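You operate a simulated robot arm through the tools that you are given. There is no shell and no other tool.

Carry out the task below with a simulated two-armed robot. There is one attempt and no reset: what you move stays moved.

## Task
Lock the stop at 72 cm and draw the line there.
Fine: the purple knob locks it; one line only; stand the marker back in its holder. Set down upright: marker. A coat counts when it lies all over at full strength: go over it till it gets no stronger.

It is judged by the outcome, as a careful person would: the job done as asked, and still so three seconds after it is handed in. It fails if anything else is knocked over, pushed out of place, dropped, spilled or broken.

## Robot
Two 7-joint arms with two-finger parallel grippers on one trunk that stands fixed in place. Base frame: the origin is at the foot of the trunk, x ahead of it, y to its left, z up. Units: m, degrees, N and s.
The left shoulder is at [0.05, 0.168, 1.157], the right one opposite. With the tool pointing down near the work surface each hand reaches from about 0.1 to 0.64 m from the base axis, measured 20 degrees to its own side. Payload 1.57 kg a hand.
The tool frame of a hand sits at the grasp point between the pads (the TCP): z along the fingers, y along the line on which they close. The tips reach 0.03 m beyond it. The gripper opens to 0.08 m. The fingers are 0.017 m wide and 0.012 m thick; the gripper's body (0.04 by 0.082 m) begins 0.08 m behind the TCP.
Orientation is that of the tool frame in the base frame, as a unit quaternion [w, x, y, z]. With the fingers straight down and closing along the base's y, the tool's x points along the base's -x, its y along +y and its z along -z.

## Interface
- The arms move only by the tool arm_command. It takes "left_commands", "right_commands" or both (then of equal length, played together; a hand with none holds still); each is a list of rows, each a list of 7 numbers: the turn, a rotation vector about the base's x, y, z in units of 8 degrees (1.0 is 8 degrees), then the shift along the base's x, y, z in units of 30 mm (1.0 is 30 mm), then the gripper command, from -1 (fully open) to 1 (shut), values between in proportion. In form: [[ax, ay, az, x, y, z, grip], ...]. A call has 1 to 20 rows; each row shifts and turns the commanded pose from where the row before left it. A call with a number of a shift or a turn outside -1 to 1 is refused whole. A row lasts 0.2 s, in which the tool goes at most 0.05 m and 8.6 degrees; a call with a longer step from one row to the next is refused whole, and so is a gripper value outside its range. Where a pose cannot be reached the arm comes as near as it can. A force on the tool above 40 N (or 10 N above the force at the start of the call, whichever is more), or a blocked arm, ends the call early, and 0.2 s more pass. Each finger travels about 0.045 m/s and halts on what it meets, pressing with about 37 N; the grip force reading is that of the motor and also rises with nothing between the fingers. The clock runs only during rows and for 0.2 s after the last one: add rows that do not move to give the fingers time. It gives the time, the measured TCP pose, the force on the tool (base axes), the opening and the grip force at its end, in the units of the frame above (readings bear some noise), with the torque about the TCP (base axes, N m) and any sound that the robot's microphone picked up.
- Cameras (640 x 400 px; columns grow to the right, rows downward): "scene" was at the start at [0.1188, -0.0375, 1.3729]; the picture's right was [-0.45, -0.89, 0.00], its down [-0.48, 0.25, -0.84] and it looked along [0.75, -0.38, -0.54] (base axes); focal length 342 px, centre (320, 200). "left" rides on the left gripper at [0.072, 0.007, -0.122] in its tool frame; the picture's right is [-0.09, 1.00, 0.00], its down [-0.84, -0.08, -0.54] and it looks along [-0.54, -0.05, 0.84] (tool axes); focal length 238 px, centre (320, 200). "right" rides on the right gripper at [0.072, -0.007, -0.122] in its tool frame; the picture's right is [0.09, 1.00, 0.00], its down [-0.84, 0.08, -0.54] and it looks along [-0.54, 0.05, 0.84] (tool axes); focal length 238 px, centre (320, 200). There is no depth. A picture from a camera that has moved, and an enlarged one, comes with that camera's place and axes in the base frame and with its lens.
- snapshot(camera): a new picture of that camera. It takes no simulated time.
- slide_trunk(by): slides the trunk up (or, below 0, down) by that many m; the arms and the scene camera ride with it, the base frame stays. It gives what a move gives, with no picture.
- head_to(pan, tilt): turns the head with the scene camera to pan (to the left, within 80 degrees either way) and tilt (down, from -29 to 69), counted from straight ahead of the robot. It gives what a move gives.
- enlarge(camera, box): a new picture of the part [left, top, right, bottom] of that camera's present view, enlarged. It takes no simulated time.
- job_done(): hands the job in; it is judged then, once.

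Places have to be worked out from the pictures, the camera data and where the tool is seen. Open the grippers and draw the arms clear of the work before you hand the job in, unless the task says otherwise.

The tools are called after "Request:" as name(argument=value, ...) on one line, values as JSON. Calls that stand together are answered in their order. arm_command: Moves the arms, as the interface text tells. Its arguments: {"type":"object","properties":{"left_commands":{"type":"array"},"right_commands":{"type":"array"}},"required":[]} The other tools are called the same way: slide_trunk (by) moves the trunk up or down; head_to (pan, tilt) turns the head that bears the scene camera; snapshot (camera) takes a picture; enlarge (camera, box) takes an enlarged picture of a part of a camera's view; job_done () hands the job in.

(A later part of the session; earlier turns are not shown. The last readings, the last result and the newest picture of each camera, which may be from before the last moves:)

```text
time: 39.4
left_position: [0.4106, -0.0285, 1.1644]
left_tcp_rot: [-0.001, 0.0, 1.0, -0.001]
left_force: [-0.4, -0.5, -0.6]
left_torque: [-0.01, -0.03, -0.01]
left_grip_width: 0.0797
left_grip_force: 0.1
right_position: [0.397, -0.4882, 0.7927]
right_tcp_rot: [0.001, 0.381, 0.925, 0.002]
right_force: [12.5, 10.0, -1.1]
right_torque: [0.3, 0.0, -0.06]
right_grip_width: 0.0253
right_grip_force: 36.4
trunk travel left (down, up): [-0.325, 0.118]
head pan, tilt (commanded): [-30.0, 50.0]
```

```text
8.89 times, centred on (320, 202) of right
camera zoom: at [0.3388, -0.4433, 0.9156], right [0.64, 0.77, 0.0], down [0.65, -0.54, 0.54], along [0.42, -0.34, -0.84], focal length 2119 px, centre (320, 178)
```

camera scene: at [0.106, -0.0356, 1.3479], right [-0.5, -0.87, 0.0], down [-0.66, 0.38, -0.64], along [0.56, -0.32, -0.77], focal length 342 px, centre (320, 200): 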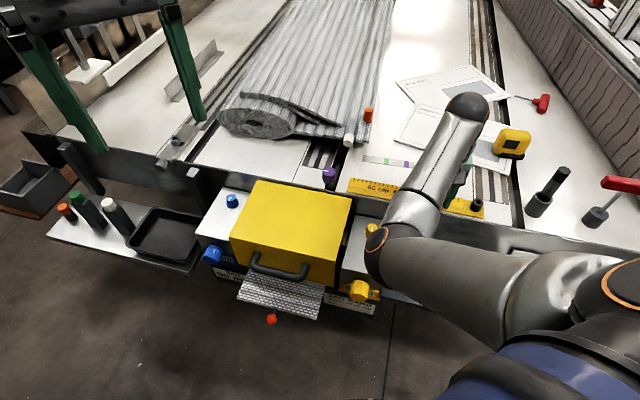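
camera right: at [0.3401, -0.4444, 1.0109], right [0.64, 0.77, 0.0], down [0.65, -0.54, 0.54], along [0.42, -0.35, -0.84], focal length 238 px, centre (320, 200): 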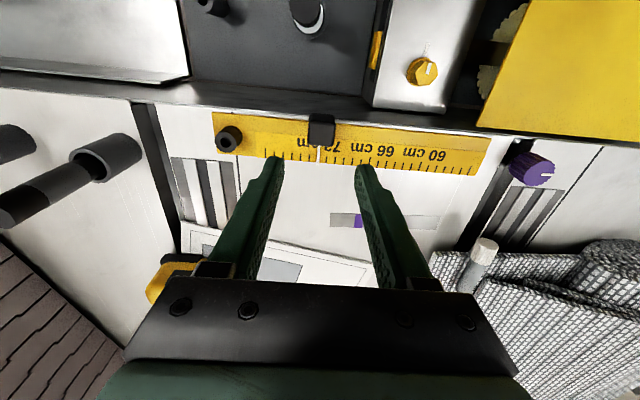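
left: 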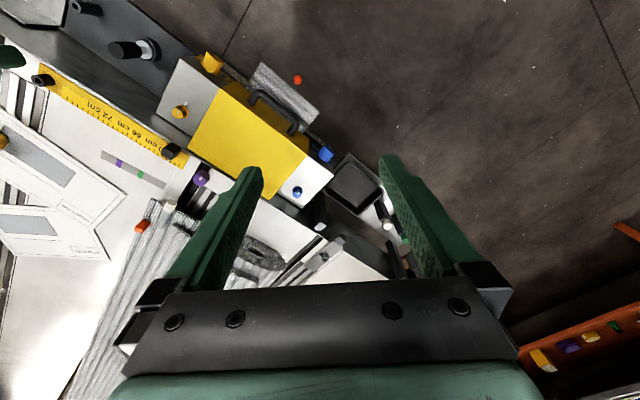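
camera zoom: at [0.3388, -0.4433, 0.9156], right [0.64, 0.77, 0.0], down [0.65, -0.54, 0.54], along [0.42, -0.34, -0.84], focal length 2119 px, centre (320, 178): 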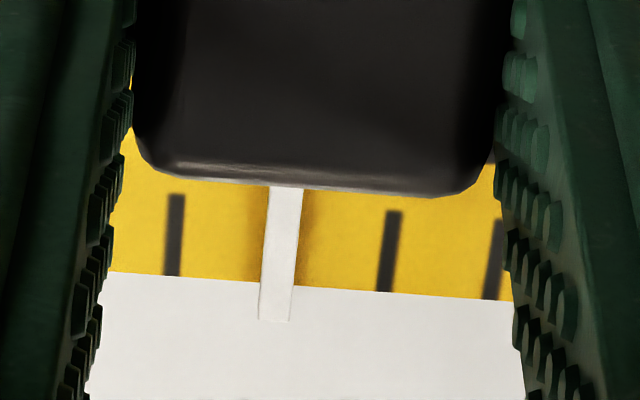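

16 N and no motion: the stop is locked at 72. I relieve the push, open the fingers and lift clear.

Request:
arm_command(right_commands=[[0, 0, 0, 0.075, 0.075, 0, 0.7], [0, 0, 0, 0, 0, 0, 0.7], [0, 0, 0, 0, 0, 0, -0.2], [0, 0, 0, 0, 0, 0, -0.2], [0, 0, 0, 0, 0, 0, -0.2], [0, 0, 0, 0, 0, 0.7, -0.2], [0, 0, 0, 0, 0, 0.9, -0.2], [0, 0, 0, 0, 0, 0.9, -0.2], [0, 0, 0, 0, 0, 0.9, -0.2], [0, 0, 0, 0, 0, 0.9, -0.2], [0, 0, 0, 0, 0, 0, -0.2]])

Request:
snapshot(camera="right")

Request:
enlarge(camera="right", box=[250, 110, 390, 200])

Request:
snapshot(camera="scene")

```text
time: 41.8
left_position: [0.4094, -0.0305, 1.1655]
left_tcp_rot: [0.0, 0.0, 1.0, 0.0]
left_force: [-0.8, -0.7, 0.2]
left_torque: [-0.01, 0.0, 0.01]
left_grip_width: 0.0798
left_grip_force: 0.0
right_position: [0.3968, -0.4877, 0.9213]
right_tcp_rot: [0.0, 0.383, 0.924, 0.0]
right_force: [0.4, -0.3, 1.0]
right_torque: [0.01, 0.04, -0.02]
right_grip_width: 0.0477
right_grip_force: 0.0
trunk travel left (down, up): [-0.325, 0.118]
head pan, tilt (commanded): [-30.0, 50.0]
```

```text
taken
camera right: at [0.3391, -0.4417, 1.0437], right [0.64, 0.77, 0.0], down [0.65, -0.54, 0.54], along [0.42, -0.35, -0.84], focal length 238 px, centre (320, 200)
```

right: 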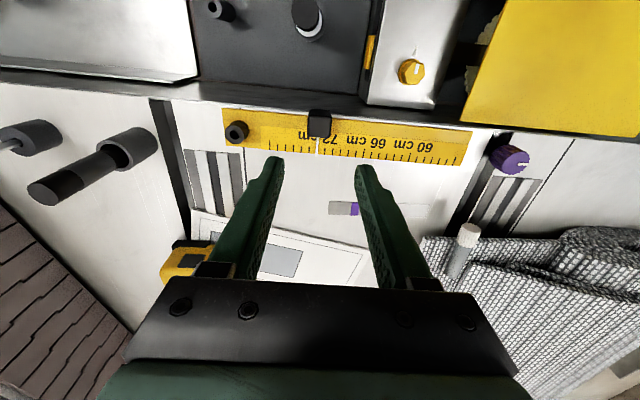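

```text
4.44 times, centred on (320, 155) of right
camera zoom: at [0.3391, -0.4417, 1.0437], right [0.64, 0.77, 0.0], down [0.65, -0.54, 0.54], along [0.42, -0.35, -0.84], focal length 1059 px, centre (320, 400)
```

zoom: 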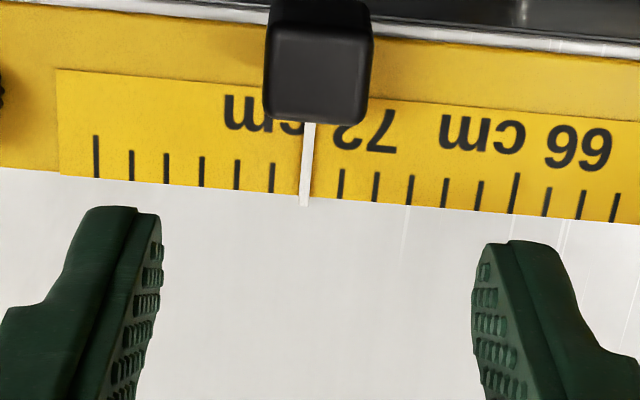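

```text
taken
camera scene: at [0.106, -0.0357, 1.3478], right [-0.5, -0.87, 0.0], down [-0.66, 0.38, -0.64], along [0.56, -0.32, -0.77], focal length 342 px, centre (320, 200)
```

scene: 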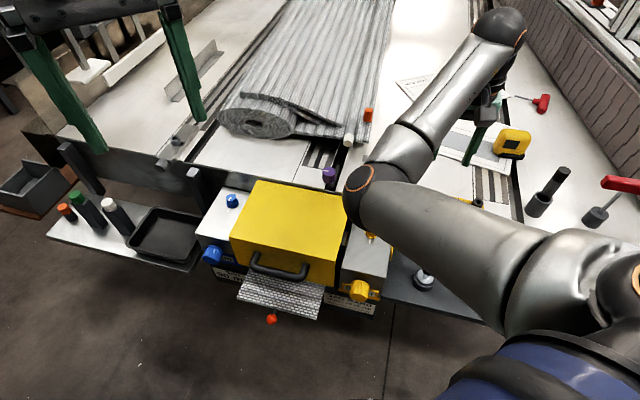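

Everything at the stop is fine. Next I take the hand above the marker in its cup, keeping well clear of its top, to refine its place.

Request:
arm_command(right_commands=[[0, 0, 0, -0.3, -0.3, 0.8, -0.2], [0, 0, 0, -0.585, -0.916, 0, -0.2], [0, 0, 0, -0.585, -0.916, 0, -0.2], [0, 0, 0, -0.585, -0.916, 0, -0.2], [0, 0, 0, -0.585, -0.916, 0, -0.2], [0, 0, 0, -0.585, -0.916, 0, -0.2], [0, 0, 0, -0.585, -0.916, 0, -0.2], [0, 0, 0, -0.285, -0.616, 0, -0.2], [0, 0, 0, 0, 0, 0, -0.2]])

Request:
snapshot(camera="right")

Request:
snapshot(camera="scene")

```text
time: 43.8
left_position: [0.4089, -0.0296, 1.1657]
left_tcp_rot: [0.001, 0.0, 1.0, 0.001]
left_force: [-0.9, 0.0, -0.3]
left_torque: [0.02, 0.01, -0.02]
left_grip_width: 0.0802
left_grip_force: 0.0
right_position: [0.2747, -0.6826, 0.9459]
right_tcp_rot: [0.001, 0.383, 0.924, 0.0]
right_force: [0.6, -0.1, 0.5]
right_torque: [-0.01, -0.01, -0.03]
right_grip_width: 0.0481
right_grip_force: 0.0
trunk travel left (down, up): [-0.325, 0.118]
head pan, tilt (commanded): [-30.0, 50.0]
```

```text
taken
camera right: at [0.2173, -0.6355, 1.0684], right [0.64, 0.77, 0.0], down [0.65, -0.54, 0.54], along [0.42, -0.35, -0.84], focal length 238 px, centre (320, 200)
```

right: 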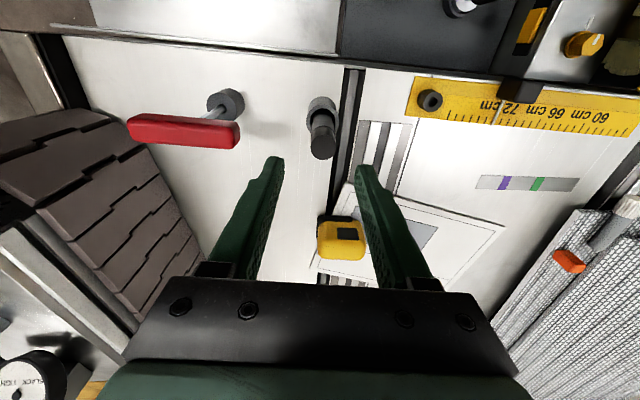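

```text
taken
camera scene: at [0.106, -0.0356, 1.3478], right [-0.5, -0.87, 0.0], down [-0.66, 0.38, -0.64], along [0.56, -0.32, -0.77], focal length 342 px, centre (320, 200)
```

scene: 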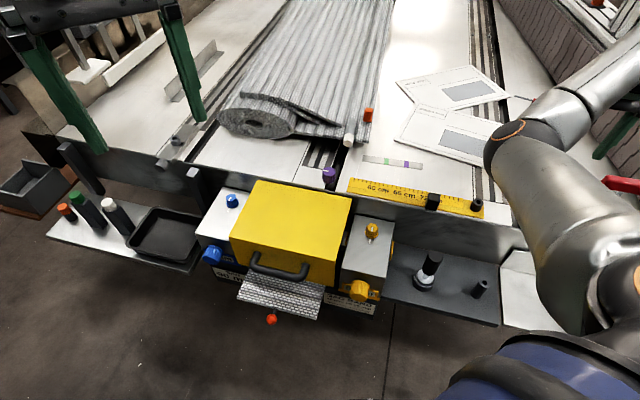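

I'm above the marker. I zoom on it for its exact place, and read the label at the far edge in case it matters.

Request:
enlarge(camera="right", box=[270, 80, 370, 180])

Request:
enlarge(camera="right", box=[0, 330, 110, 400])

Request:
enlarge(camera="scene", box=[400, 170, 500, 230])

```text
4.00 times, centred on (320, 130) of right
camera zoom: at [0.2173, -0.6355, 1.0684], right [0.64, 0.77, 0.0], down [0.65, -0.54, 0.54], along [0.42, -0.35, -0.84], focal length 953 px, centre (320, 480)
```

zoom: 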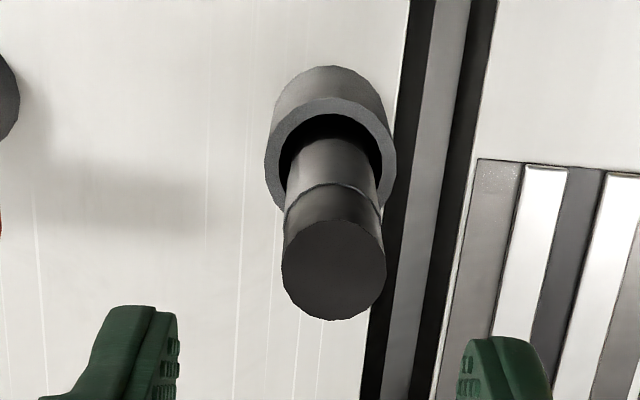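

```text
5.71 times, centred on (55, 365) of right
camera zoom: at [0.2173, -0.6355, 1.0684], right [0.64, 0.77, 0.0], down [0.65, -0.54, 0.54], along [0.42, -0.35, -0.84], focal length 1362 px, centre (1834, -743)
```

zoom: 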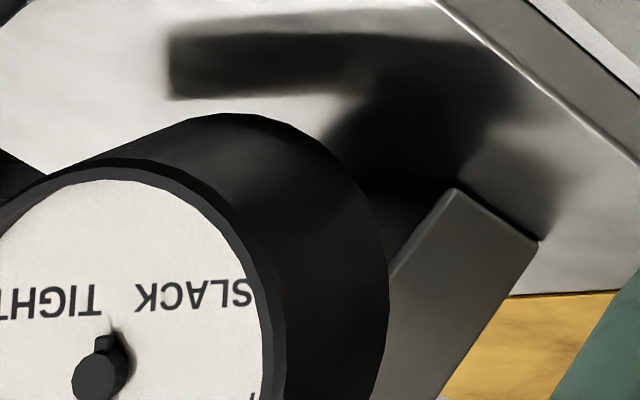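

```text
6.40 times, centred on (450, 200) of scene
camera zoom: at [0.106, -0.0356, 1.3478], right [-0.5, -0.87, 0.0], down [-0.66, 0.38, -0.64], along [0.56, -0.32, -0.77], focal length 2192 px, centre (-512, 200)
```

zoom: 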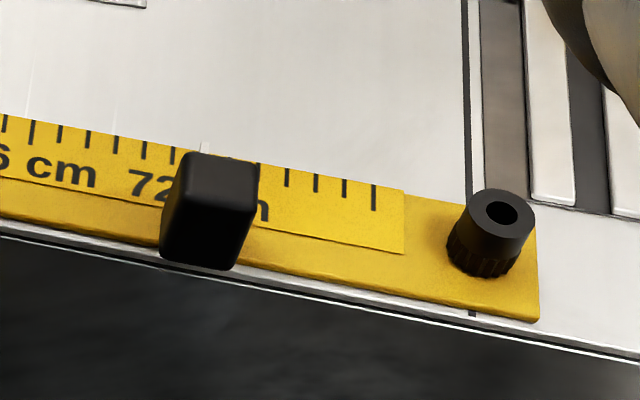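

Marker top centre at (0.2735,-0.679,0.878), diameter about 22 mm, upright. I centre over it and descend to grip its body at TCP z≈0.845.

Request:
arm_command(right_commands=[[0, 0, 0, -0.02, 0.117, 0, -0.2], [0, 0, 0, 0, 0, -0.7, -0.2], [0, 0, 0, 0, 0, -0.7, -0.2], [0, 0, 0, 0, 0, 0, -0.2]])

Request:
enlarge(camera="right", box=[240, 110, 400, 210])

```text
time: 44.8
left_position: [0.4103, -0.0309, 1.1647]
left_tcp_rot: [0.0, -0.001, 1.0, 0.0]
left_force: [0.0, 0.3, 0.2]
left_torque: [0.02, 0.0, 0.01]
left_grip_width: 0.0801
left_grip_force: 0.0
right_position: [0.2746, -0.678, 0.9028]
right_tcp_rot: [0.001, 0.383, 0.924, 0.0]
right_force: [-0.2, -0.2, -0.4]
right_torque: [-0.04, 0.02, -0.01]
right_grip_width: 0.0479
right_grip_force: 0.1
trunk travel left (down, up): [-0.325, 0.118]
head pan, tilt (commanded): [-30.0, 50.0]
```

```text
4.00 times, centred on (320, 160) of right
camera zoom: at [0.2165, -0.6316, 1.0253], right [0.64, 0.77, 0.0], down [0.65, -0.54, 0.54], along [0.42, -0.35, -0.84], focal length 953 px, centre (320, 360)
```

zoom: 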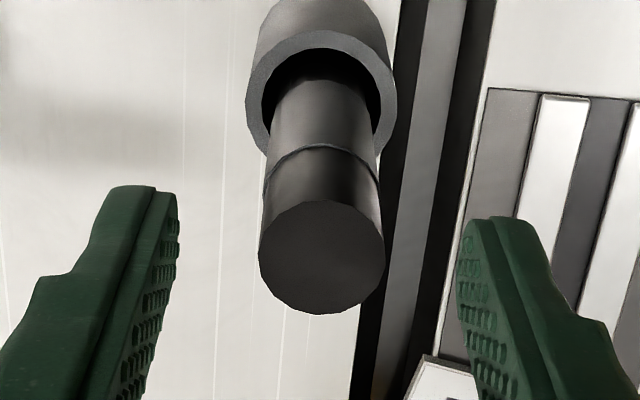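

Well centred. I descend the rest and close on the marker body.

Request:
arm_command(right_commands=[[0, 0, 0, 0, 0, -0.7, -0.2], [0, 0, 0, 0, 0, -0.7, -0.2], [0, 0, 0, 0, 0, -0.5, -0.2], [0, 0, 0, 0, 0, 0, -0.2], [0, 0, 0, 0, 0, 0, 0.9], [0, 0, 0, 0, 0, 0, 0.9], [0, 0, 0, 0, 0, 0, 0.9], [0, 0, 0, 0, 0, 0, 0.9]])

Request:
snapshot(camera="right")

```text
time: 46.6
left_position: [0.4097, -0.0304, 1.165]
left_tcp_rot: [0.001, 0.0, 1.0, 0.0]
left_force: [-0.1, 0.1, -0.6]
left_torque: [0.01, 0.0, -0.02]
left_grip_width: 0.0803
left_grip_force: 0.1
right_position: [0.274, -0.6774, 0.8469]
right_tcp_rot: [0.001, 0.383, 0.924, -0.001]
right_force: [0.4, -0.4, 0.4]
right_torque: [0.02, -0.03, -0.02]
right_grip_width: 0.0213
right_grip_force: 35.1
trunk travel left (down, up): [-0.325, 0.118]
head pan, tilt (commanded): [-30.0, 50.0]
```

```text
taken
camera right: at [0.2163, -0.6303, 0.9687], right [0.64, 0.77, 0.0], down [0.65, -0.54, 0.54], along [0.42, -0.35, -0.84], focal length 238 px, centre (320, 200)
```

right: 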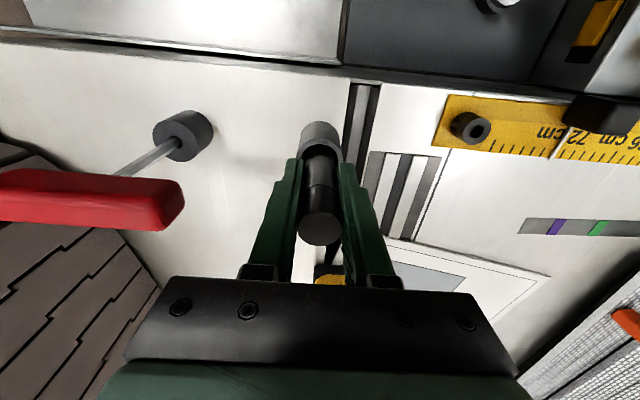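

Marker gripped at 21.3 mm. I lift it straight up 9 cm and look.

Request:
arm_command(right_commands=[[0, 0, 0, 0, 0, 0.3, 0.9], [0, 0, 0, 0, 0, 0.6, 0.9], [0, 0, 0, 0, 0, 0.7, 0.9], [0, 0, 0, 0, 0, 0.7, 0.9], [0, 0, 0, 0, 0, 0.7, 0.9], [0, 0, 0, 0, 0, 0, 0.9]])

Request:
snapshot(camera="right")

Request:
snapshot(camera="scene")

Request:
snapshot(camera="left")

```text
time: 48.0
left_position: [0.4109, -0.0311, 1.1646]
left_tcp_rot: [0.0, 0.001, 1.0, 0.0]
left_force: [0.1, 0.3, -1.0]
left_torque: [0.01, 0.0, -0.04]
left_grip_width: 0.0798
left_grip_force: 0.1
right_position: [0.274, -0.6787, 0.936]
right_tcp_rot: [0.001, 0.383, 0.924, 0.0]
right_force: [-0.3, -0.1, 0.0]
right_torque: [0.0, 0.02, 0.02]
right_grip_width: 0.0211
right_grip_force: 34.3
trunk travel left (down, up): [-0.325, 0.118]
head pan, tilt (commanded): [-30.0, 50.0]
```

```text
taken
camera right: at [0.2162, -0.6313, 1.0595], right [0.64, 0.77, 0.0], down [0.65, -0.54, 0.54], along [0.42, -0.35, -0.84], focal length 238 px, centre (320, 200)
```

right: 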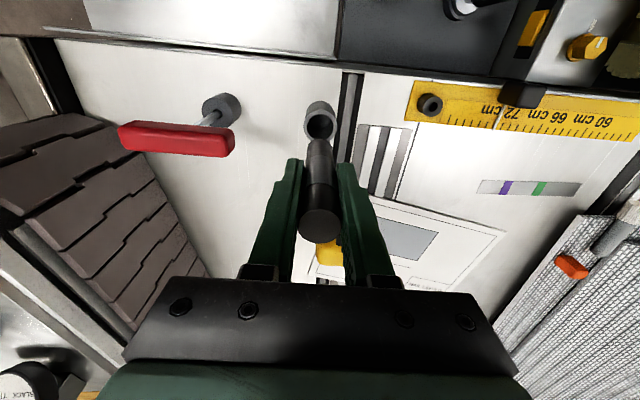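

```text
taken
camera scene: at [0.1061, -0.0357, 1.3478], right [-0.5, -0.87, 0.0], down [-0.66, 0.38, -0.64], along [0.56, -0.32, -0.77], focal length 342 px, centre (320, 200)
```

scene: 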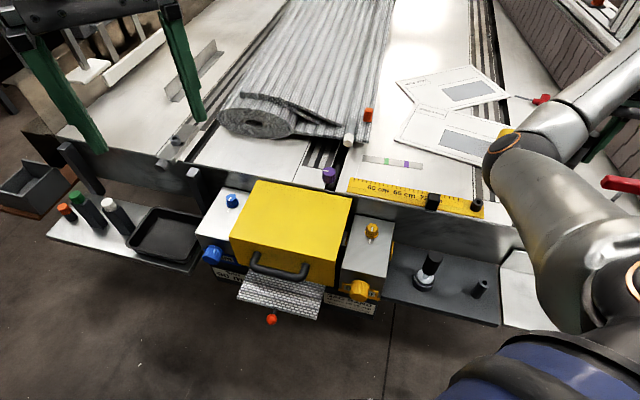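

```text
taken
camera left: at [0.3379, -0.0234, 1.2869], right [0.09, 1.0, 0.0], down [0.84, -0.08, 0.54], along [0.54, -0.05, -0.84], focal length 238 px, centre (320, 200)
```

left: 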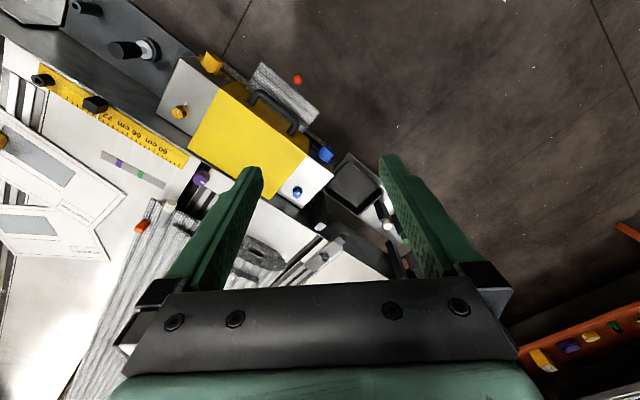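

The marker is lifted and the cup stays in place. I carry it, still high, to over the 72 cm line a little inside the ruler edge and inspect its tip.

Request:
arm_command(right_commands=[[0, 0, 0, 0.9, 0.71, 0, 0.9], [0, 0, 0, 0.9, 0.71, 0, 0.9], [0, 0, 0, 0.9, 0.71, 0, 0.9], [0, 0, 0, 0.9, 0.71, 0, 0.9], [0, 0, 0, 0.9, 0.71, 0, 0.9], [0, 0, 0, 0.9, 0.71, 0, 0.9], [0, 0, 0, 0.43, 0.34, 0, 0.9], [0, 0, 0, 0, 0, 0, 0.9]])

Request:
snapshot(camera="right")

Request:
snapshot(camera="scene")

```text
time: 49.8
left_position: [0.4094, -0.0304, 1.1643]
left_tcp_rot: [0.0, 0.001, 1.0, -0.001]
left_force: [-0.3, -0.1, -0.1]
left_torque: [0.01, -0.01, -0.02]
left_grip_width: 0.0799
left_grip_force: 0.2
right_position: [0.4487, -0.5393, 0.9362]
right_tcp_rot: [0.001, 0.383, 0.924, 0.0]
right_force: [0.5, 0.0, 0.0]
right_torque: [0.0, 0.0, -0.03]
right_grip_width: 0.0212
right_grip_force: 34.6
trunk travel left (down, up): [-0.325, 0.118]
head pan, tilt (commanded): [-30.0, 50.0]
```

```text
taken
camera right: at [0.3917, -0.4928, 1.0594], right [0.64, 0.77, 0.0], down [0.65, -0.54, 0.54], along [0.42, -0.35, -0.84], focal length 238 px, centre (320, 200)
```

right: 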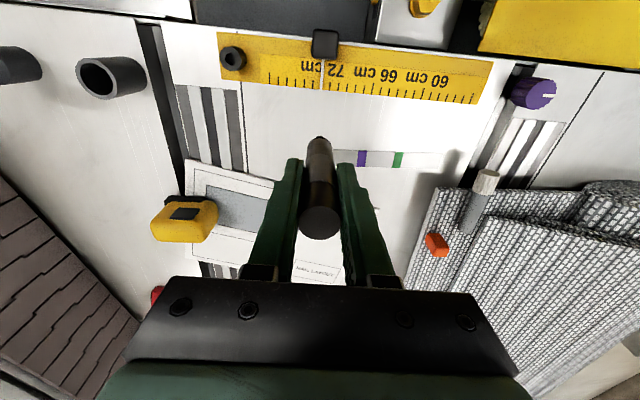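

```text
taken
camera scene: at [0.106, -0.0356, 1.3478], right [-0.5, -0.87, 0.0], down [-0.66, 0.38, -0.64], along [0.56, -0.32, -0.77], focal length 342 px, centre (320, 200)
```

scene: 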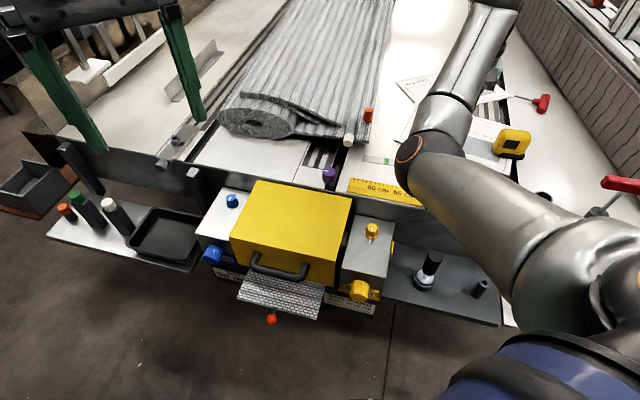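

I zoom into the right camera to see the lower end of the marker and the line ahead.

Request:
enlarge(camera="right", box=[280, 110, 360, 180])

Request:
enlarge(camera="right", box=[230, 20, 430, 170])

```text
5.71 times, centred on (320, 145) of right
camera zoom: at [0.3917, -0.4928, 1.0594], right [0.64, 0.77, 0.0], down [0.65, -0.54, 0.54], along [0.42, -0.35, -0.84], focal length 1362 px, centre (320, 514)
```

zoom: 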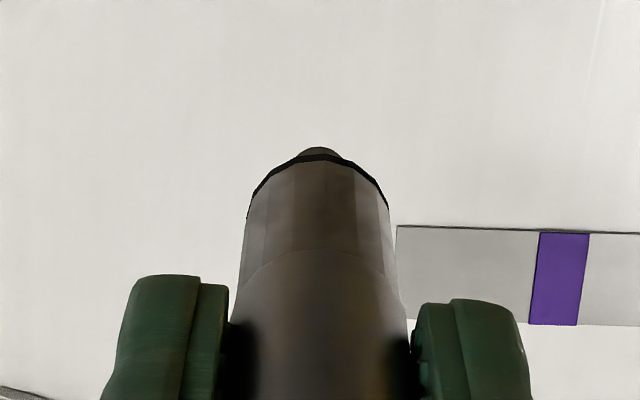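

```text
2.67 times, centred on (330, 95) of right
camera zoom: at [0.3917, -0.4928, 1.0594], right [0.64, 0.77, 0.0], down [0.65, -0.54, 0.54], along [0.42, -0.35, -0.84], focal length 636 px, centre (293, 480)
```

zoom: 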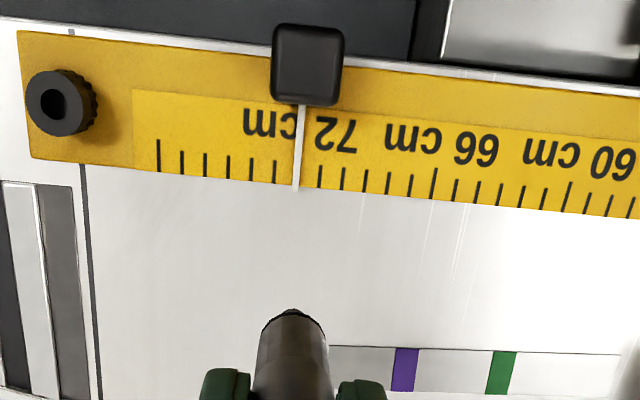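

The nib (about 6.5 mm wide) projects ~25 mm below the body, bottom about 95 mm below the TCP, so plate contact should come near TCP z≈0.843. I lower to about 8 mm above the plate and check alignment with the cursor.

Request:
arm_command(right_commands=[[0, 0, 0, 0, 0, -0.8, 0.9], [0, 0, 0, 0, 0, -0.8, 0.9], [0, 0, 0, 0, 0, -0.8, 0.9], [0, 0, 0, 0, 0, -0.35, 0.9], [0, 0, 0, 0, 0, 0, 0.9]])

Request:
snapshot(camera="right")

Request:
enlarge(camera="right", box=[280, 90, 360, 170])

Request:
enlarge(camera="scene", box=[340, 120, 500, 220])

```text
time: 51.0
left_position: [0.4097, -0.0296, 1.1664]
left_tcp_rot: [0.0, 0.0, 1.0, 0.0]
left_force: [0.2, -0.3, -0.2]
left_torque: [0.0, 0.0, 0.0]
left_grip_width: 0.0801
left_grip_force: 0.0
right_position: [0.449, -0.5391, 0.8536]
right_tcp_rot: [-0.001, 0.384, 0.923, 0.0]
right_force: [-0.4, 0.4, 0.4]
right_torque: [0.0, 0.01, 0.01]
right_grip_width: 0.0213
right_grip_force: 34.7
trunk travel left (down, up): [-0.325, 0.118]
head pan, tilt (commanded): [-30.0, 50.0]
```

```text
taken
camera right: at [0.391, -0.4932, 0.9767], right [0.64, 0.77, 0.0], down [0.65, -0.54, 0.54], along [0.42, -0.35, -0.84], focal length 238 px, centre (320, 200)
```

right: 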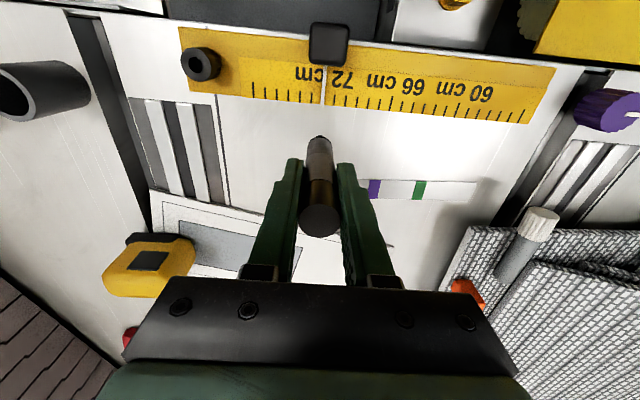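

```text
5.00 times, centred on (320, 130) of right
camera zoom: at [0.391, -0.4932, 0.9767], right [0.64, 0.77, 0.0], down [0.65, -0.54, 0.54], along [0.42, -0.35, -0.84], focal length 1192 px, centre (320, 550)
```

zoom: 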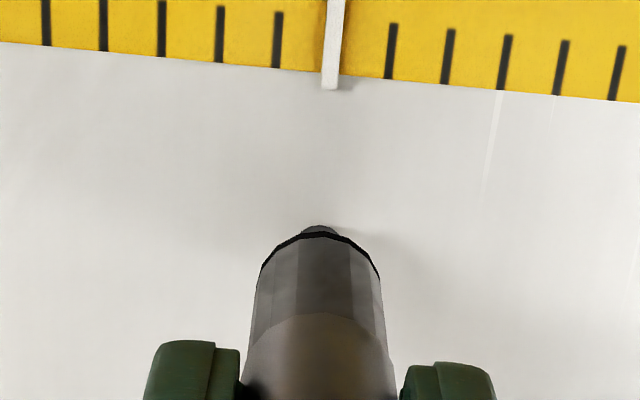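

```text
4.00 times, centred on (420, 170) of scene
camera zoom: at [0.106, -0.0356, 1.3478], right [-0.5, -0.87, 0.0], down [-0.66, 0.38, -0.64], along [0.56, -0.32, -0.77], focal length 1370 px, centre (-80, 320)
```

zoom: 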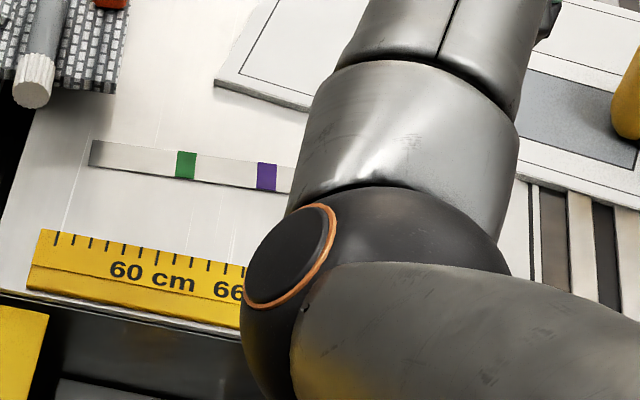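

The nib is in line with the cursor within a fraction of a millimetre. I move back toward the cursor to the starting point of the line and check.

Request:
arm_command(right_commands=[[0, 0, 0, -0.2, 0.2, 0, 0.9], [0, 0, 0, -0.19, 0.19, 0, 0.9], [0, 0, 0, 0, 0, 0, 0.9]])

Request:
enlarge(camera="right", box=[280, 90, 360, 170])

```text
time: 51.8
left_position: [0.41, -0.0302, 1.1645]
left_tcp_rot: [0.0, 0.0, 1.0, 0.0]
left_force: [-0.5, -0.1, 0.2]
left_torque: [-0.01, 0.02, -0.04]
left_grip_width: 0.08
left_grip_force: 0.0
right_position: [0.4379, -0.5276, 0.8541]
right_tcp_rot: [0.0, 0.383, 0.924, -0.001]
right_force: [-1.8, 0.5, -1.6]
right_torque: [0.0, 0.01, -0.02]
right_grip_width: 0.0214
right_grip_force: 34.5
trunk travel left (down, up): [-0.325, 0.118]
head pan, tilt (commanded): [-30.0, 50.0]
```

```text
5.00 times, centred on (320, 130) of right
camera zoom: at [0.3797, -0.4815, 0.9767], right [0.64, 0.77, 0.0], down [0.65, -0.54, 0.54], along [0.42, -0.35, -0.84], focal length 1192 px, centre (320, 550)
```

zoom: 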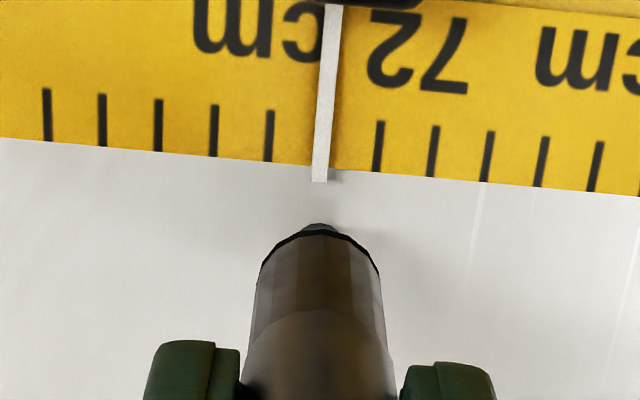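

Measuring against the ticks, the nib is about 0.8 mm toward the low side, so I shift it by that much and start lowering in small steps, watching for contact.

Request:
arm_command(right_commands=[[0, 0, 0, -0.019, -0.019, 0, 0.9], [0, 0, 0, 0, 0, -0.08, 0.9], [0, 0, 0, 0, 0, 0, 0.9]])

Request:
enlarge(camera="right", box=[280, 90, 360, 170])

```text
time: 52.6
left_position: [0.4093, -0.0299, 1.1655]
left_tcp_rot: [0.0, 0.0, 1.0, 0.001]
left_force: [0.6, 0.0, -0.3]
left_torque: [-0.01, 0.0, -0.02]
left_grip_width: 0.0801
left_grip_force: 0.1
right_position: [0.4376, -0.528, 0.8518]
right_tcp_rot: [-0.001, 0.383, 0.924, 0.0]
right_force: [0.5, 0.2, -0.3]
right_torque: [0.03, -0.01, -0.03]
right_grip_width: 0.0213
right_grip_force: 34.6
trunk travel left (down, up): [-0.325, 0.118]
head pan, tilt (commanded): [-30.0, 50.0]
```

```text
5.00 times, centred on (320, 130) of right
camera zoom: at [0.3789, -0.4818, 0.974], right [0.64, 0.77, 0.0], down [0.65, -0.54, 0.54], along [0.42, -0.35, -0.84], focal length 1192 px, centre (320, 550)
```

zoom: 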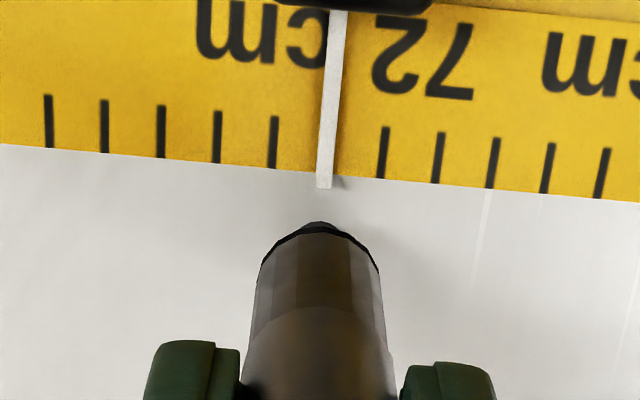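

Now aligned. I keep lowering in 1.5 mm steps until contact is felt.

Request:
arm_command(right_commands=[[0, 0, 0, 0, 0, -0.05, 0.9], [0, 0, 0, 0, 0, 0, 0.9]])

Request:
arm_command(right_commands=[[0, 0, 0, 0, 0, -0.05, 0.9], [0, 0, 0, 0, 0, 0, 0.9]])

```text
time: 53.2
left_position: [0.4096, -0.0298, 1.1649]
left_tcp_rot: [0.0, 0.0, 1.0, 0.001]
left_force: [-0.9, -0.9, -0.5]
left_torque: [0.01, 0.03, 0.02]
left_grip_width: 0.0799
left_grip_force: 0.2
right_position: [0.4371, -0.5282, 0.8513]
right_tcp_rot: [0.001, 0.384, 0.923, 0.0]
right_force: [0.0, -0.3, 3.8]
right_torque: [0.12, -0.17, 0.02]
right_grip_width: 0.0212
right_grip_force: 34.8
trunk travel left (down, up): [-0.325, 0.118]
head pan, tilt (commanded): [-30.0, 50.0]
```

```text
time: 53.8
left_position: [0.4094, -0.028, 1.1658]
left_tcp_rot: [0.0, 0.0, 1.0, -0.001]
left_force: [-0.1, -0.3, 0.2]
left_torque: [0.02, -0.02, 0.0]
left_grip_width: 0.0801
left_grip_force: 0.1
right_position: [0.4366, -0.5278, 0.8497]
right_tcp_rot: [0.001, 0.383, 0.924, -0.001]
right_force: [0.7, -1.1, 8.4]
right_torque: [-0.34, 0.1, 0.02]
right_grip_width: 0.0213
right_grip_force: 35.0
trunk travel left (down, up): [-0.325, 0.118]
head pan, tilt (commanded): [-30.0, 50.0]
```

Contact felt (8 N). I ease off to about 4 N and draw the first 15 mm away from the ruler to check ink and tracking.

Request:
arm_command(right_commands=[[0, 0, 0, 0, 0, 0.04, 0.9], [0, 0, 0, 0.1, -0.099, 0, 0.9], [0, 0, 0, 0.1, -0.099, 0, 0.9], [0, 0, 0, 0.1, -0.099, 0, 0.9], [0, 0, 0, 0.1, -0.099, 0, 0.9], [0, 0, 0, 0, 0, 0, 0.9]])

Request:
enlarge(camera="right", box=[280, 90, 360, 170])

Request:
snapshot(camera="right")

```text
time: 55.2
left_position: [0.411, -0.0289, 1.1644]
left_tcp_rot: [0.0, 0.0, 1.0, 0.0]
left_force: [-0.5, -0.2, 0.4]
left_torque: [-0.02, 0.03, 0.06]
left_grip_width: 0.08
left_grip_force: 0.1
right_position: [0.4486, -0.5402, 0.8506]
right_tcp_rot: [-0.001, 0.383, 0.924, 0.0]
right_force: [0.2, 0.3, 0.3]
right_torque: [0.02, 0.02, 0.01]
right_grip_width: 0.021
right_grip_force: 34.6
trunk travel left (down, up): [-0.325, 0.118]
head pan, tilt (commanded): [-30.0, 50.0]
```

```text
5.00 times, centred on (320, 130) of right
camera zoom: at [0.3906, -0.4942, 0.9721], right [0.64, 0.77, 0.0], down [0.65, -0.54, 0.54], along [0.42, -0.35, -0.84], focal length 1192 px, centre (320, 550)
```

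zoom: 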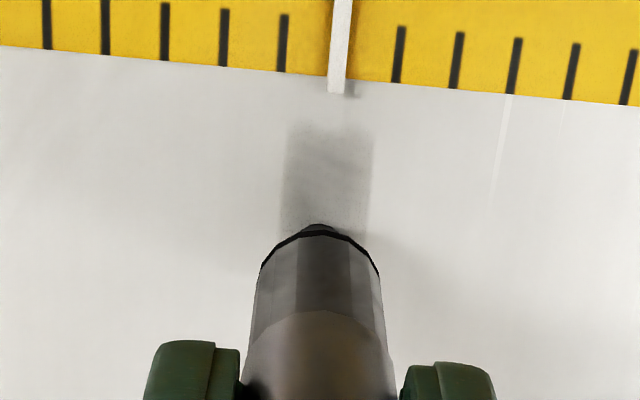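

```text
taken
camera right: at [0.3906, -0.4942, 0.9721], right [0.64, 0.77, 0.0], down [0.65, -0.54, 0.54], along [0.42, -0.35, -0.84], focal length 238 px, centre (320, 200)
```

right: 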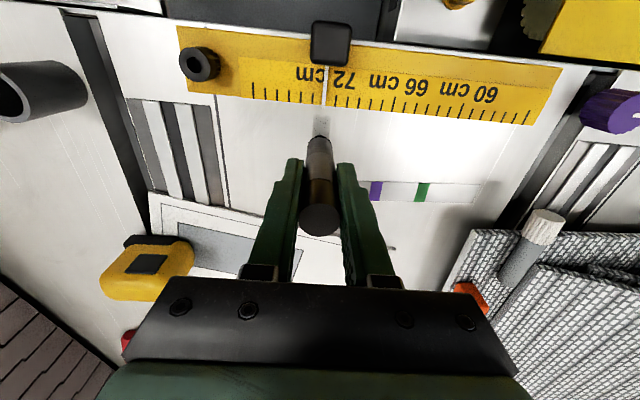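

A faint, soft band about 15 mm wide appears, centred on the cursor. Contact has become very light, so I press slightly and draw on to the far end (about 8.5 cm in total).

Request:
arm_command(right_commands=[[0, 0, 0, 0, 0, -0.04, 0.9], [0, 0, 0, 0.115, -0.114, 0, 0.9], [0, 0, 0, 0.115, -0.114, 0, 0.9], [0, 0, 0, 0.115, -0.114, 0, 0.9], [0, 0, 0, 0.115, -0.114, 0, 0.9], [0, 0, 0, 0.115, -0.114, 0, 0.9], [0, 0, 0, 0.115, -0.114, 0, 0.9], [0, 0, 0, 0.115, -0.114, 0, 0.9], [0, 0, 0, 0.115, -0.114, 0, 0.9], [0, 0, 0, 0.115, -0.114, 0, 0.9], [0, 0, 0, 0.115, -0.114, 0, 0.9], [0, 0, 0, 0.115, -0.114, 0, 0.9], [0, 0, 0, 0.115, -0.114, 0, 0.9], [0, 0, 0, 0.115, -0.114, 0, 0.9], [0, 0, 0, 0.115, -0.114, 0, 0.9], [0, 0, 0, 0, 0, 0, 0.9]])

Request:
snapshot(camera="right")

Request:
enlarge(camera="right", box=[260, 20, 380, 150])

```text
time: 58.6
left_position: [0.4099, -0.0294, 1.1649]
left_tcp_rot: [0.0, 0.0, 1.0, 0.0]
left_force: [-0.3, 0.0, 0.5]
left_torque: [-0.02, 0.01, 0.03]
left_grip_width: 0.0799
left_grip_force: 0.0
right_position: [0.4971, -0.5877, 0.8504]
right_tcp_rot: [0.001, 0.384, 0.923, 0.001]
right_force: [-0.1, -0.7, 1.6]
right_torque: [-0.03, 0.05, -0.01]
right_grip_width: 0.0216
right_grip_force: 34.7
trunk travel left (down, up): [-0.325, 0.118]
head pan, tilt (commanded): [-30.0, 50.0]
```

```text
taken
camera right: at [0.4394, -0.5416, 0.9713], right [0.64, 0.77, 0.0], down [0.64, -0.54, 0.54], along [0.42, -0.35, -0.84], focal length 238 px, centre (320, 200)
```

right: 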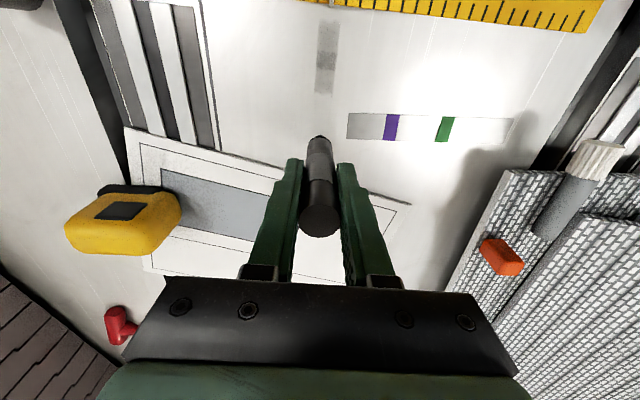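

```text
3.08 times, centred on (320, 85) of right
camera zoom: at [0.4394, -0.5416, 0.9713], right [0.64, 0.77, 0.0], down [0.64, -0.54, 0.54], along [0.42, -0.35, -0.84], focal length 733 px, centre (320, 554)
```

zoom: 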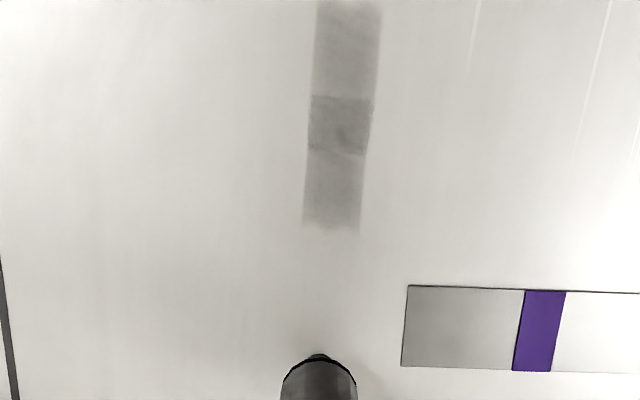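

The ink ends about 5 cm from the ruler though the marker went farther; either contact was too light or that's the markable patch. I press slightly more and go back over the same path to the start.

Request:
arm_command(right_commands=[[0, 0, 0, 0, 0, -0.035, 0.9], [0, 0, 0, -0.1182, 0.1172, 0, 0.9], [0, 0, 0, -0.1182, 0.1172, 0, 0.9], [0, 0, 0, -0.1182, 0.1172, 0, 0.9], [0, 0, 0, -0.1182, 0.1172, 0, 0.9], [0, 0, 0, -0.1182, 0.1172, 0, 0.9], [0, 0, 0, 0, 0, 0, 0.9]])

Request:
enlarge(camera="right", box=[260, 20, 380, 150])

```text
time: 60.2
left_position: [0.4102, -0.0293, 1.1652]
left_tcp_rot: [-0.001, 0.001, 1.0, 0.0]
left_force: [-0.1, 0.3, -0.4]
left_torque: [0.01, 0.0, 0.03]
left_grip_width: 0.08
left_grip_force: 0.1
right_position: [0.4802, -0.5701, 0.8474]
right_tcp_rot: [0.0, 0.384, 0.923, 0.0]
right_force: [0.2, -1.3, 0.0]
right_torque: [0.02, -0.02, -0.01]
right_grip_width: 0.021
right_grip_force: 34.0
trunk travel left (down, up): [-0.325, 0.118]
head pan, tilt (commanded): [-30.0, 50.0]
```

```text
3.08 times, centred on (320, 85) of right
camera zoom: at [0.422, -0.5244, 0.9698], right [0.64, 0.77, 0.0], down [0.65, -0.54, 0.54], along [0.42, -0.35, -0.84], focal length 733 px, centre (320, 554)
```

zoom: 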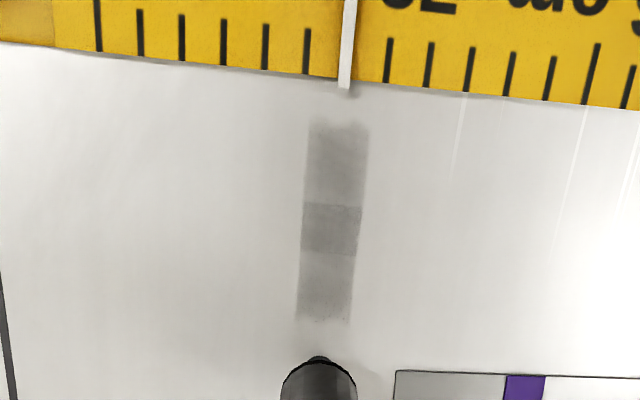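

Force reads zero here although the tip is lower than before. I hold still and take a reading, then look at the marker in the grip.

Request:
arm_command(right_commands=[[0, 0, 0, 0, 0, 0, 0.9], [0, 0, 0, 0, 0, 0, 0.9]])

Request:
enlarge(camera="right", box=[270, 110, 370, 240])

Request:
snapshot(camera="scene")

```text
time: 60.8
left_position: [0.4104, -0.0306, 1.1649]
left_tcp_rot: [-0.001, -0.001, 1.0, 0.0]
left_force: [-0.4, -0.9, -0.4]
left_torque: [0.0, -0.02, -0.01]
left_grip_width: 0.0801
left_grip_force: 0.0
right_position: [0.4795, -0.571, 0.847]
right_tcp_rot: [0.0, 0.383, 0.924, 0.0]
right_force: [-0.4, -0.1, 0.6]
right_torque: [-0.06, 0.03, 0.04]
right_grip_width: 0.021
right_grip_force: 34.0
trunk travel left (down, up): [-0.325, 0.118]
head pan, tilt (commanded): [-30.0, 50.0]
```

```text
3.08 times, centred on (320, 175) of right
camera zoom: at [0.4222, -0.5244, 0.97], right [0.64, 0.77, 0.0], down [0.65, -0.54, 0.54], along [0.42, -0.35, -0.84], focal length 733 px, centre (320, 277)
```

zoom: 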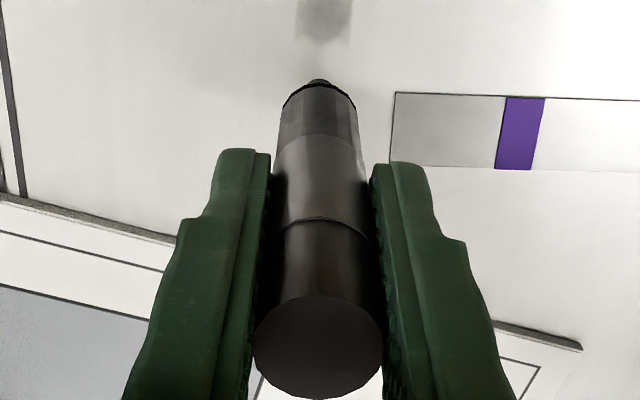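

```text
taken
camera scene: at [0.106, -0.0356, 1.3478], right [-0.5, -0.87, 0.0], down [-0.66, 0.38, -0.64], along [0.56, -0.32, -0.77], focal length 342 px, centre (320, 200)
```

scene: 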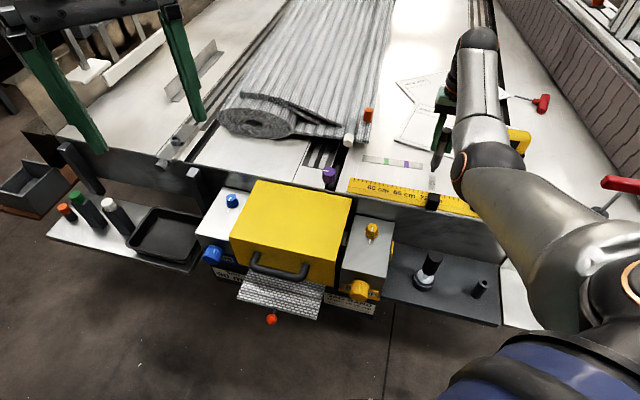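

The scene camera now has a view of the marker and the line; I zoom in.

Request:
enlarge(camera="scene", box=[395, 120, 475, 215])

Request:
enlarge(camera="scene", box=[415, 145, 455, 195])

```text
4.21 times, centred on (435, 168) of scene
camera zoom: at [0.106, -0.0356, 1.3478], right [-0.5, -0.87, 0.0], down [-0.66, 0.38, -0.64], along [0.56, -0.32, -0.77], focal length 1442 px, centre (-164, 337)
```

zoom: 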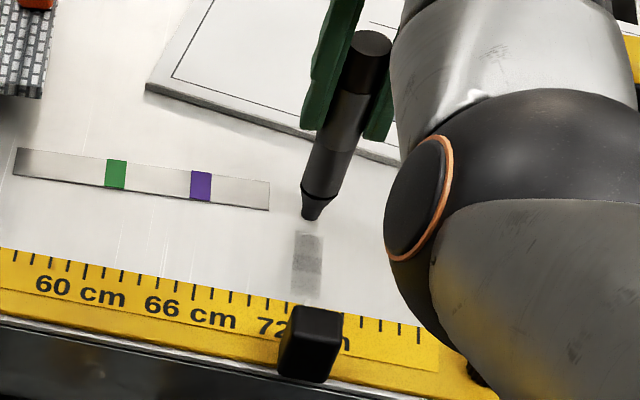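

```text
8.00 times, centred on (435, 170) of scene
camera zoom: at [0.106, -0.0356, 1.3478], right [-0.5, -0.87, 0.0], down [-0.66, 0.38, -0.64], along [0.56, -0.32, -0.77], focal length 2740 px, centre (-600, 440)
```

zoom: 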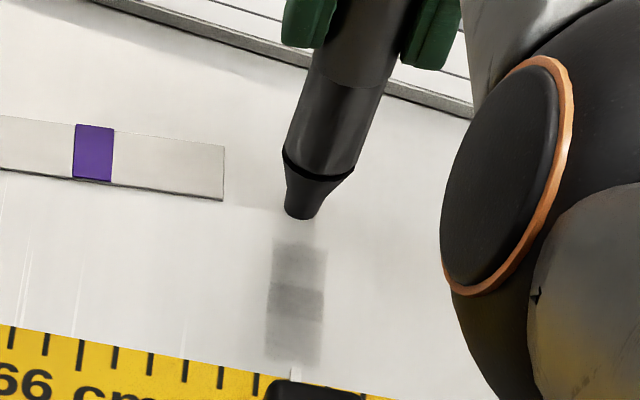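

I have a good side view. I lower gently here to find where contact comes at this place.

Request:
arm_command(right_commands=[[0, 0, 0, 0, 0, -0.035, 0.9], [0, 0, 0, 0, 0, 0, 0.9]])

Request:
arm_command(right_commands=[[0, 0, 0, 0, 0, -0.035, 0.9], [0, 0, 0, 0, 0, 0, 0.9]])

Request:
enlarge(camera="scene", box=[415, 145, 455, 195])

```text
time: 61.4
left_position: [0.4093, -0.0293, 1.165]
left_tcp_rot: [0.0, 0.001, 1.0, 0.0]
left_force: [0.2, -1.0, 0.2]
left_torque: [0.0, 0.01, -0.01]
left_grip_width: 0.0801
left_grip_force: 0.0
right_position: [0.4799, -0.571, 0.8475]
right_tcp_rot: [0.001, 0.384, 0.924, 0.0]
right_force: [-0.3, -0.2, 1.7]
right_torque: [-0.09, 0.08, 0.03]
right_grip_width: 0.0214
right_grip_force: 34.2
trunk travel left (down, up): [-0.325, 0.118]
head pan, tilt (commanded): [-30.0, 50.0]
```

```text
time: 62.0
left_position: [0.4096, -0.0312, 1.1656]
left_tcp_rot: [0.0, -0.001, 1.0, 0.0]
left_force: [-0.5, -0.5, -0.3]
left_torque: [-0.01, 0.01, 0.01]
left_grip_width: 0.0802
left_grip_force: 0.0
right_position: [0.4794, -0.5713, 0.8464]
right_tcp_rot: [0.001, 0.383, 0.924, -0.001]
right_force: [0.1, -0.3, 4.9]
right_torque: [-0.24, 0.14, -0.01]
right_grip_width: 0.021
right_grip_force: 34.7
trunk travel left (down, up): [-0.325, 0.118]
head pan, tilt (commanded): [-30.0, 50.0]
```

```text
8.00 times, centred on (435, 170) of scene
camera zoom: at [0.1056, -0.0352, 1.3479], right [-0.5, -0.87, 0.0], down [-0.66, 0.38, -0.64], along [0.56, -0.32, -0.77], focal length 2740 px, centre (-600, 440)
```

zoom: 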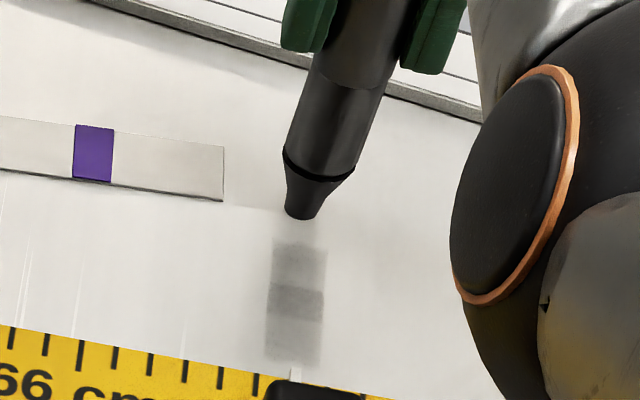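

Contact here at 5 N but no ink. I move back toward the inked part slowly to see whether ink comes with motion, watching side force.

Request:
arm_command(right_commands=[[0, 0, 0, -0.08, 0.0793, 0, 0.9], [0, 0, 0, -0.08, 0.0793, 0, 0.9], [0, 0, 0, -0.08, 0.0793, 0, 0.9], [0, 0, 0, 0, 0, 0, 0.9]])

Request:
enlarge(camera="scene", box=[415, 145, 455, 195])

```text
time: 63.0
left_position: [0.4104, -0.0285, 1.1653]
left_tcp_rot: [0.0, 0.0, 1.0, 0.0]
left_force: [-0.8, 0.3, 1.1]
left_torque: [-0.01, -0.02, 0.01]
left_grip_width: 0.08
left_grip_force: 0.0
right_position: [0.4727, -0.5644, 0.8453]
right_tcp_rot: [0.0, 0.383, 0.924, -0.001]
right_force: [-0.1, 0.3, 2.0]
right_torque: [0.1, -0.09, 0.02]
right_grip_width: 0.021
right_grip_force: 33.9
trunk travel left (down, up): [-0.325, 0.118]
head pan, tilt (commanded): [-30.0, 50.0]
```

```text
8.00 times, centred on (435, 170) of scene
camera zoom: at [0.1058, -0.0354, 1.3478], right [-0.5, -0.87, 0.0], down [-0.66, 0.38, -0.64], along [0.56, -0.32, -0.77], focal length 2740 px, centre (-600, 440)
```

zoom: 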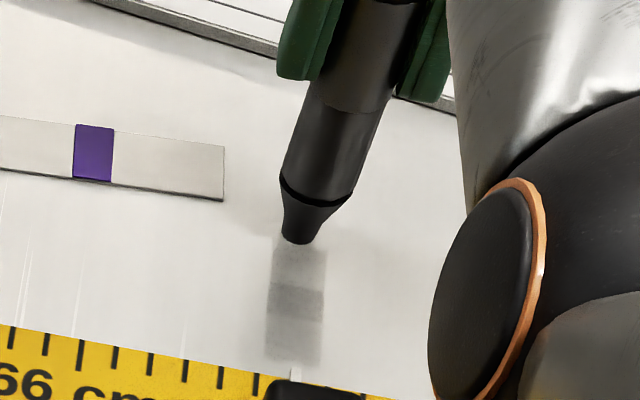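

Still no ink here beyond the band's edge. I continue over the band to the start with the same light pressure.

Request:
arm_command(right_commands=[[0, 0, 0, -0.1, 0.0992, 0, 0.9], [0, 0, 0, -0.1, 0.0992, 0, 0.9], [0, 0, 0, -0.1, 0.0992, 0, 0.9], [0, 0, 0, 0, 0, 0, 0.9]])

Request:
enlarge(camera="scene", box=[415, 145, 455, 195])

Request:
enlarge(camera="right", box=[260, 60, 380, 170])

```text
time: 64.0
left_position: [0.4097, -0.0299, 1.1656]
left_tcp_rot: [0.0, 0.0, 1.0, 0.0]
left_force: [0.7, 0.2, -0.5]
left_torque: [-0.01, 0.0, -0.01]
left_grip_width: 0.0801
left_grip_force: 0.1
right_position: [0.4627, -0.5543, 0.8447]
right_tcp_rot: [0.0, 0.382, 0.924, 0.0]
right_force: [0.2, -0.4, 1.4]
right_torque: [0.04, -0.05, 0.01]
right_grip_width: 0.0208
right_grip_force: 34.4
trunk travel left (down, up): [-0.325, 0.118]
head pan, tilt (commanded): [-30.0, 50.0]
```

```text
8.00 times, centred on (435, 170) of scene
camera zoom: at [0.1059, -0.0356, 1.3479], right [-0.5, -0.87, 0.0], down [-0.66, 0.38, -0.64], along [0.56, -0.32, -0.77], focal length 2740 px, centre (-600, 440)
```

zoom: 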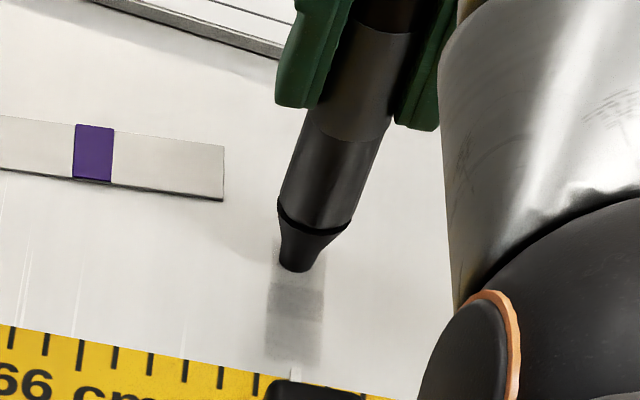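

```text
3.64 times, centred on (320, 115) of right
camera zoom: at [0.406, -0.508, 0.9676], right [0.64, 0.77, 0.0], down [0.65, -0.54, 0.54], along [0.42, -0.35, -0.84], focal length 867 px, centre (320, 509)
```

zoom: 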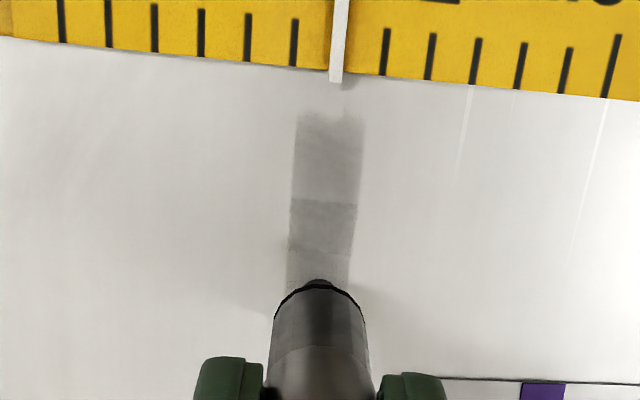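

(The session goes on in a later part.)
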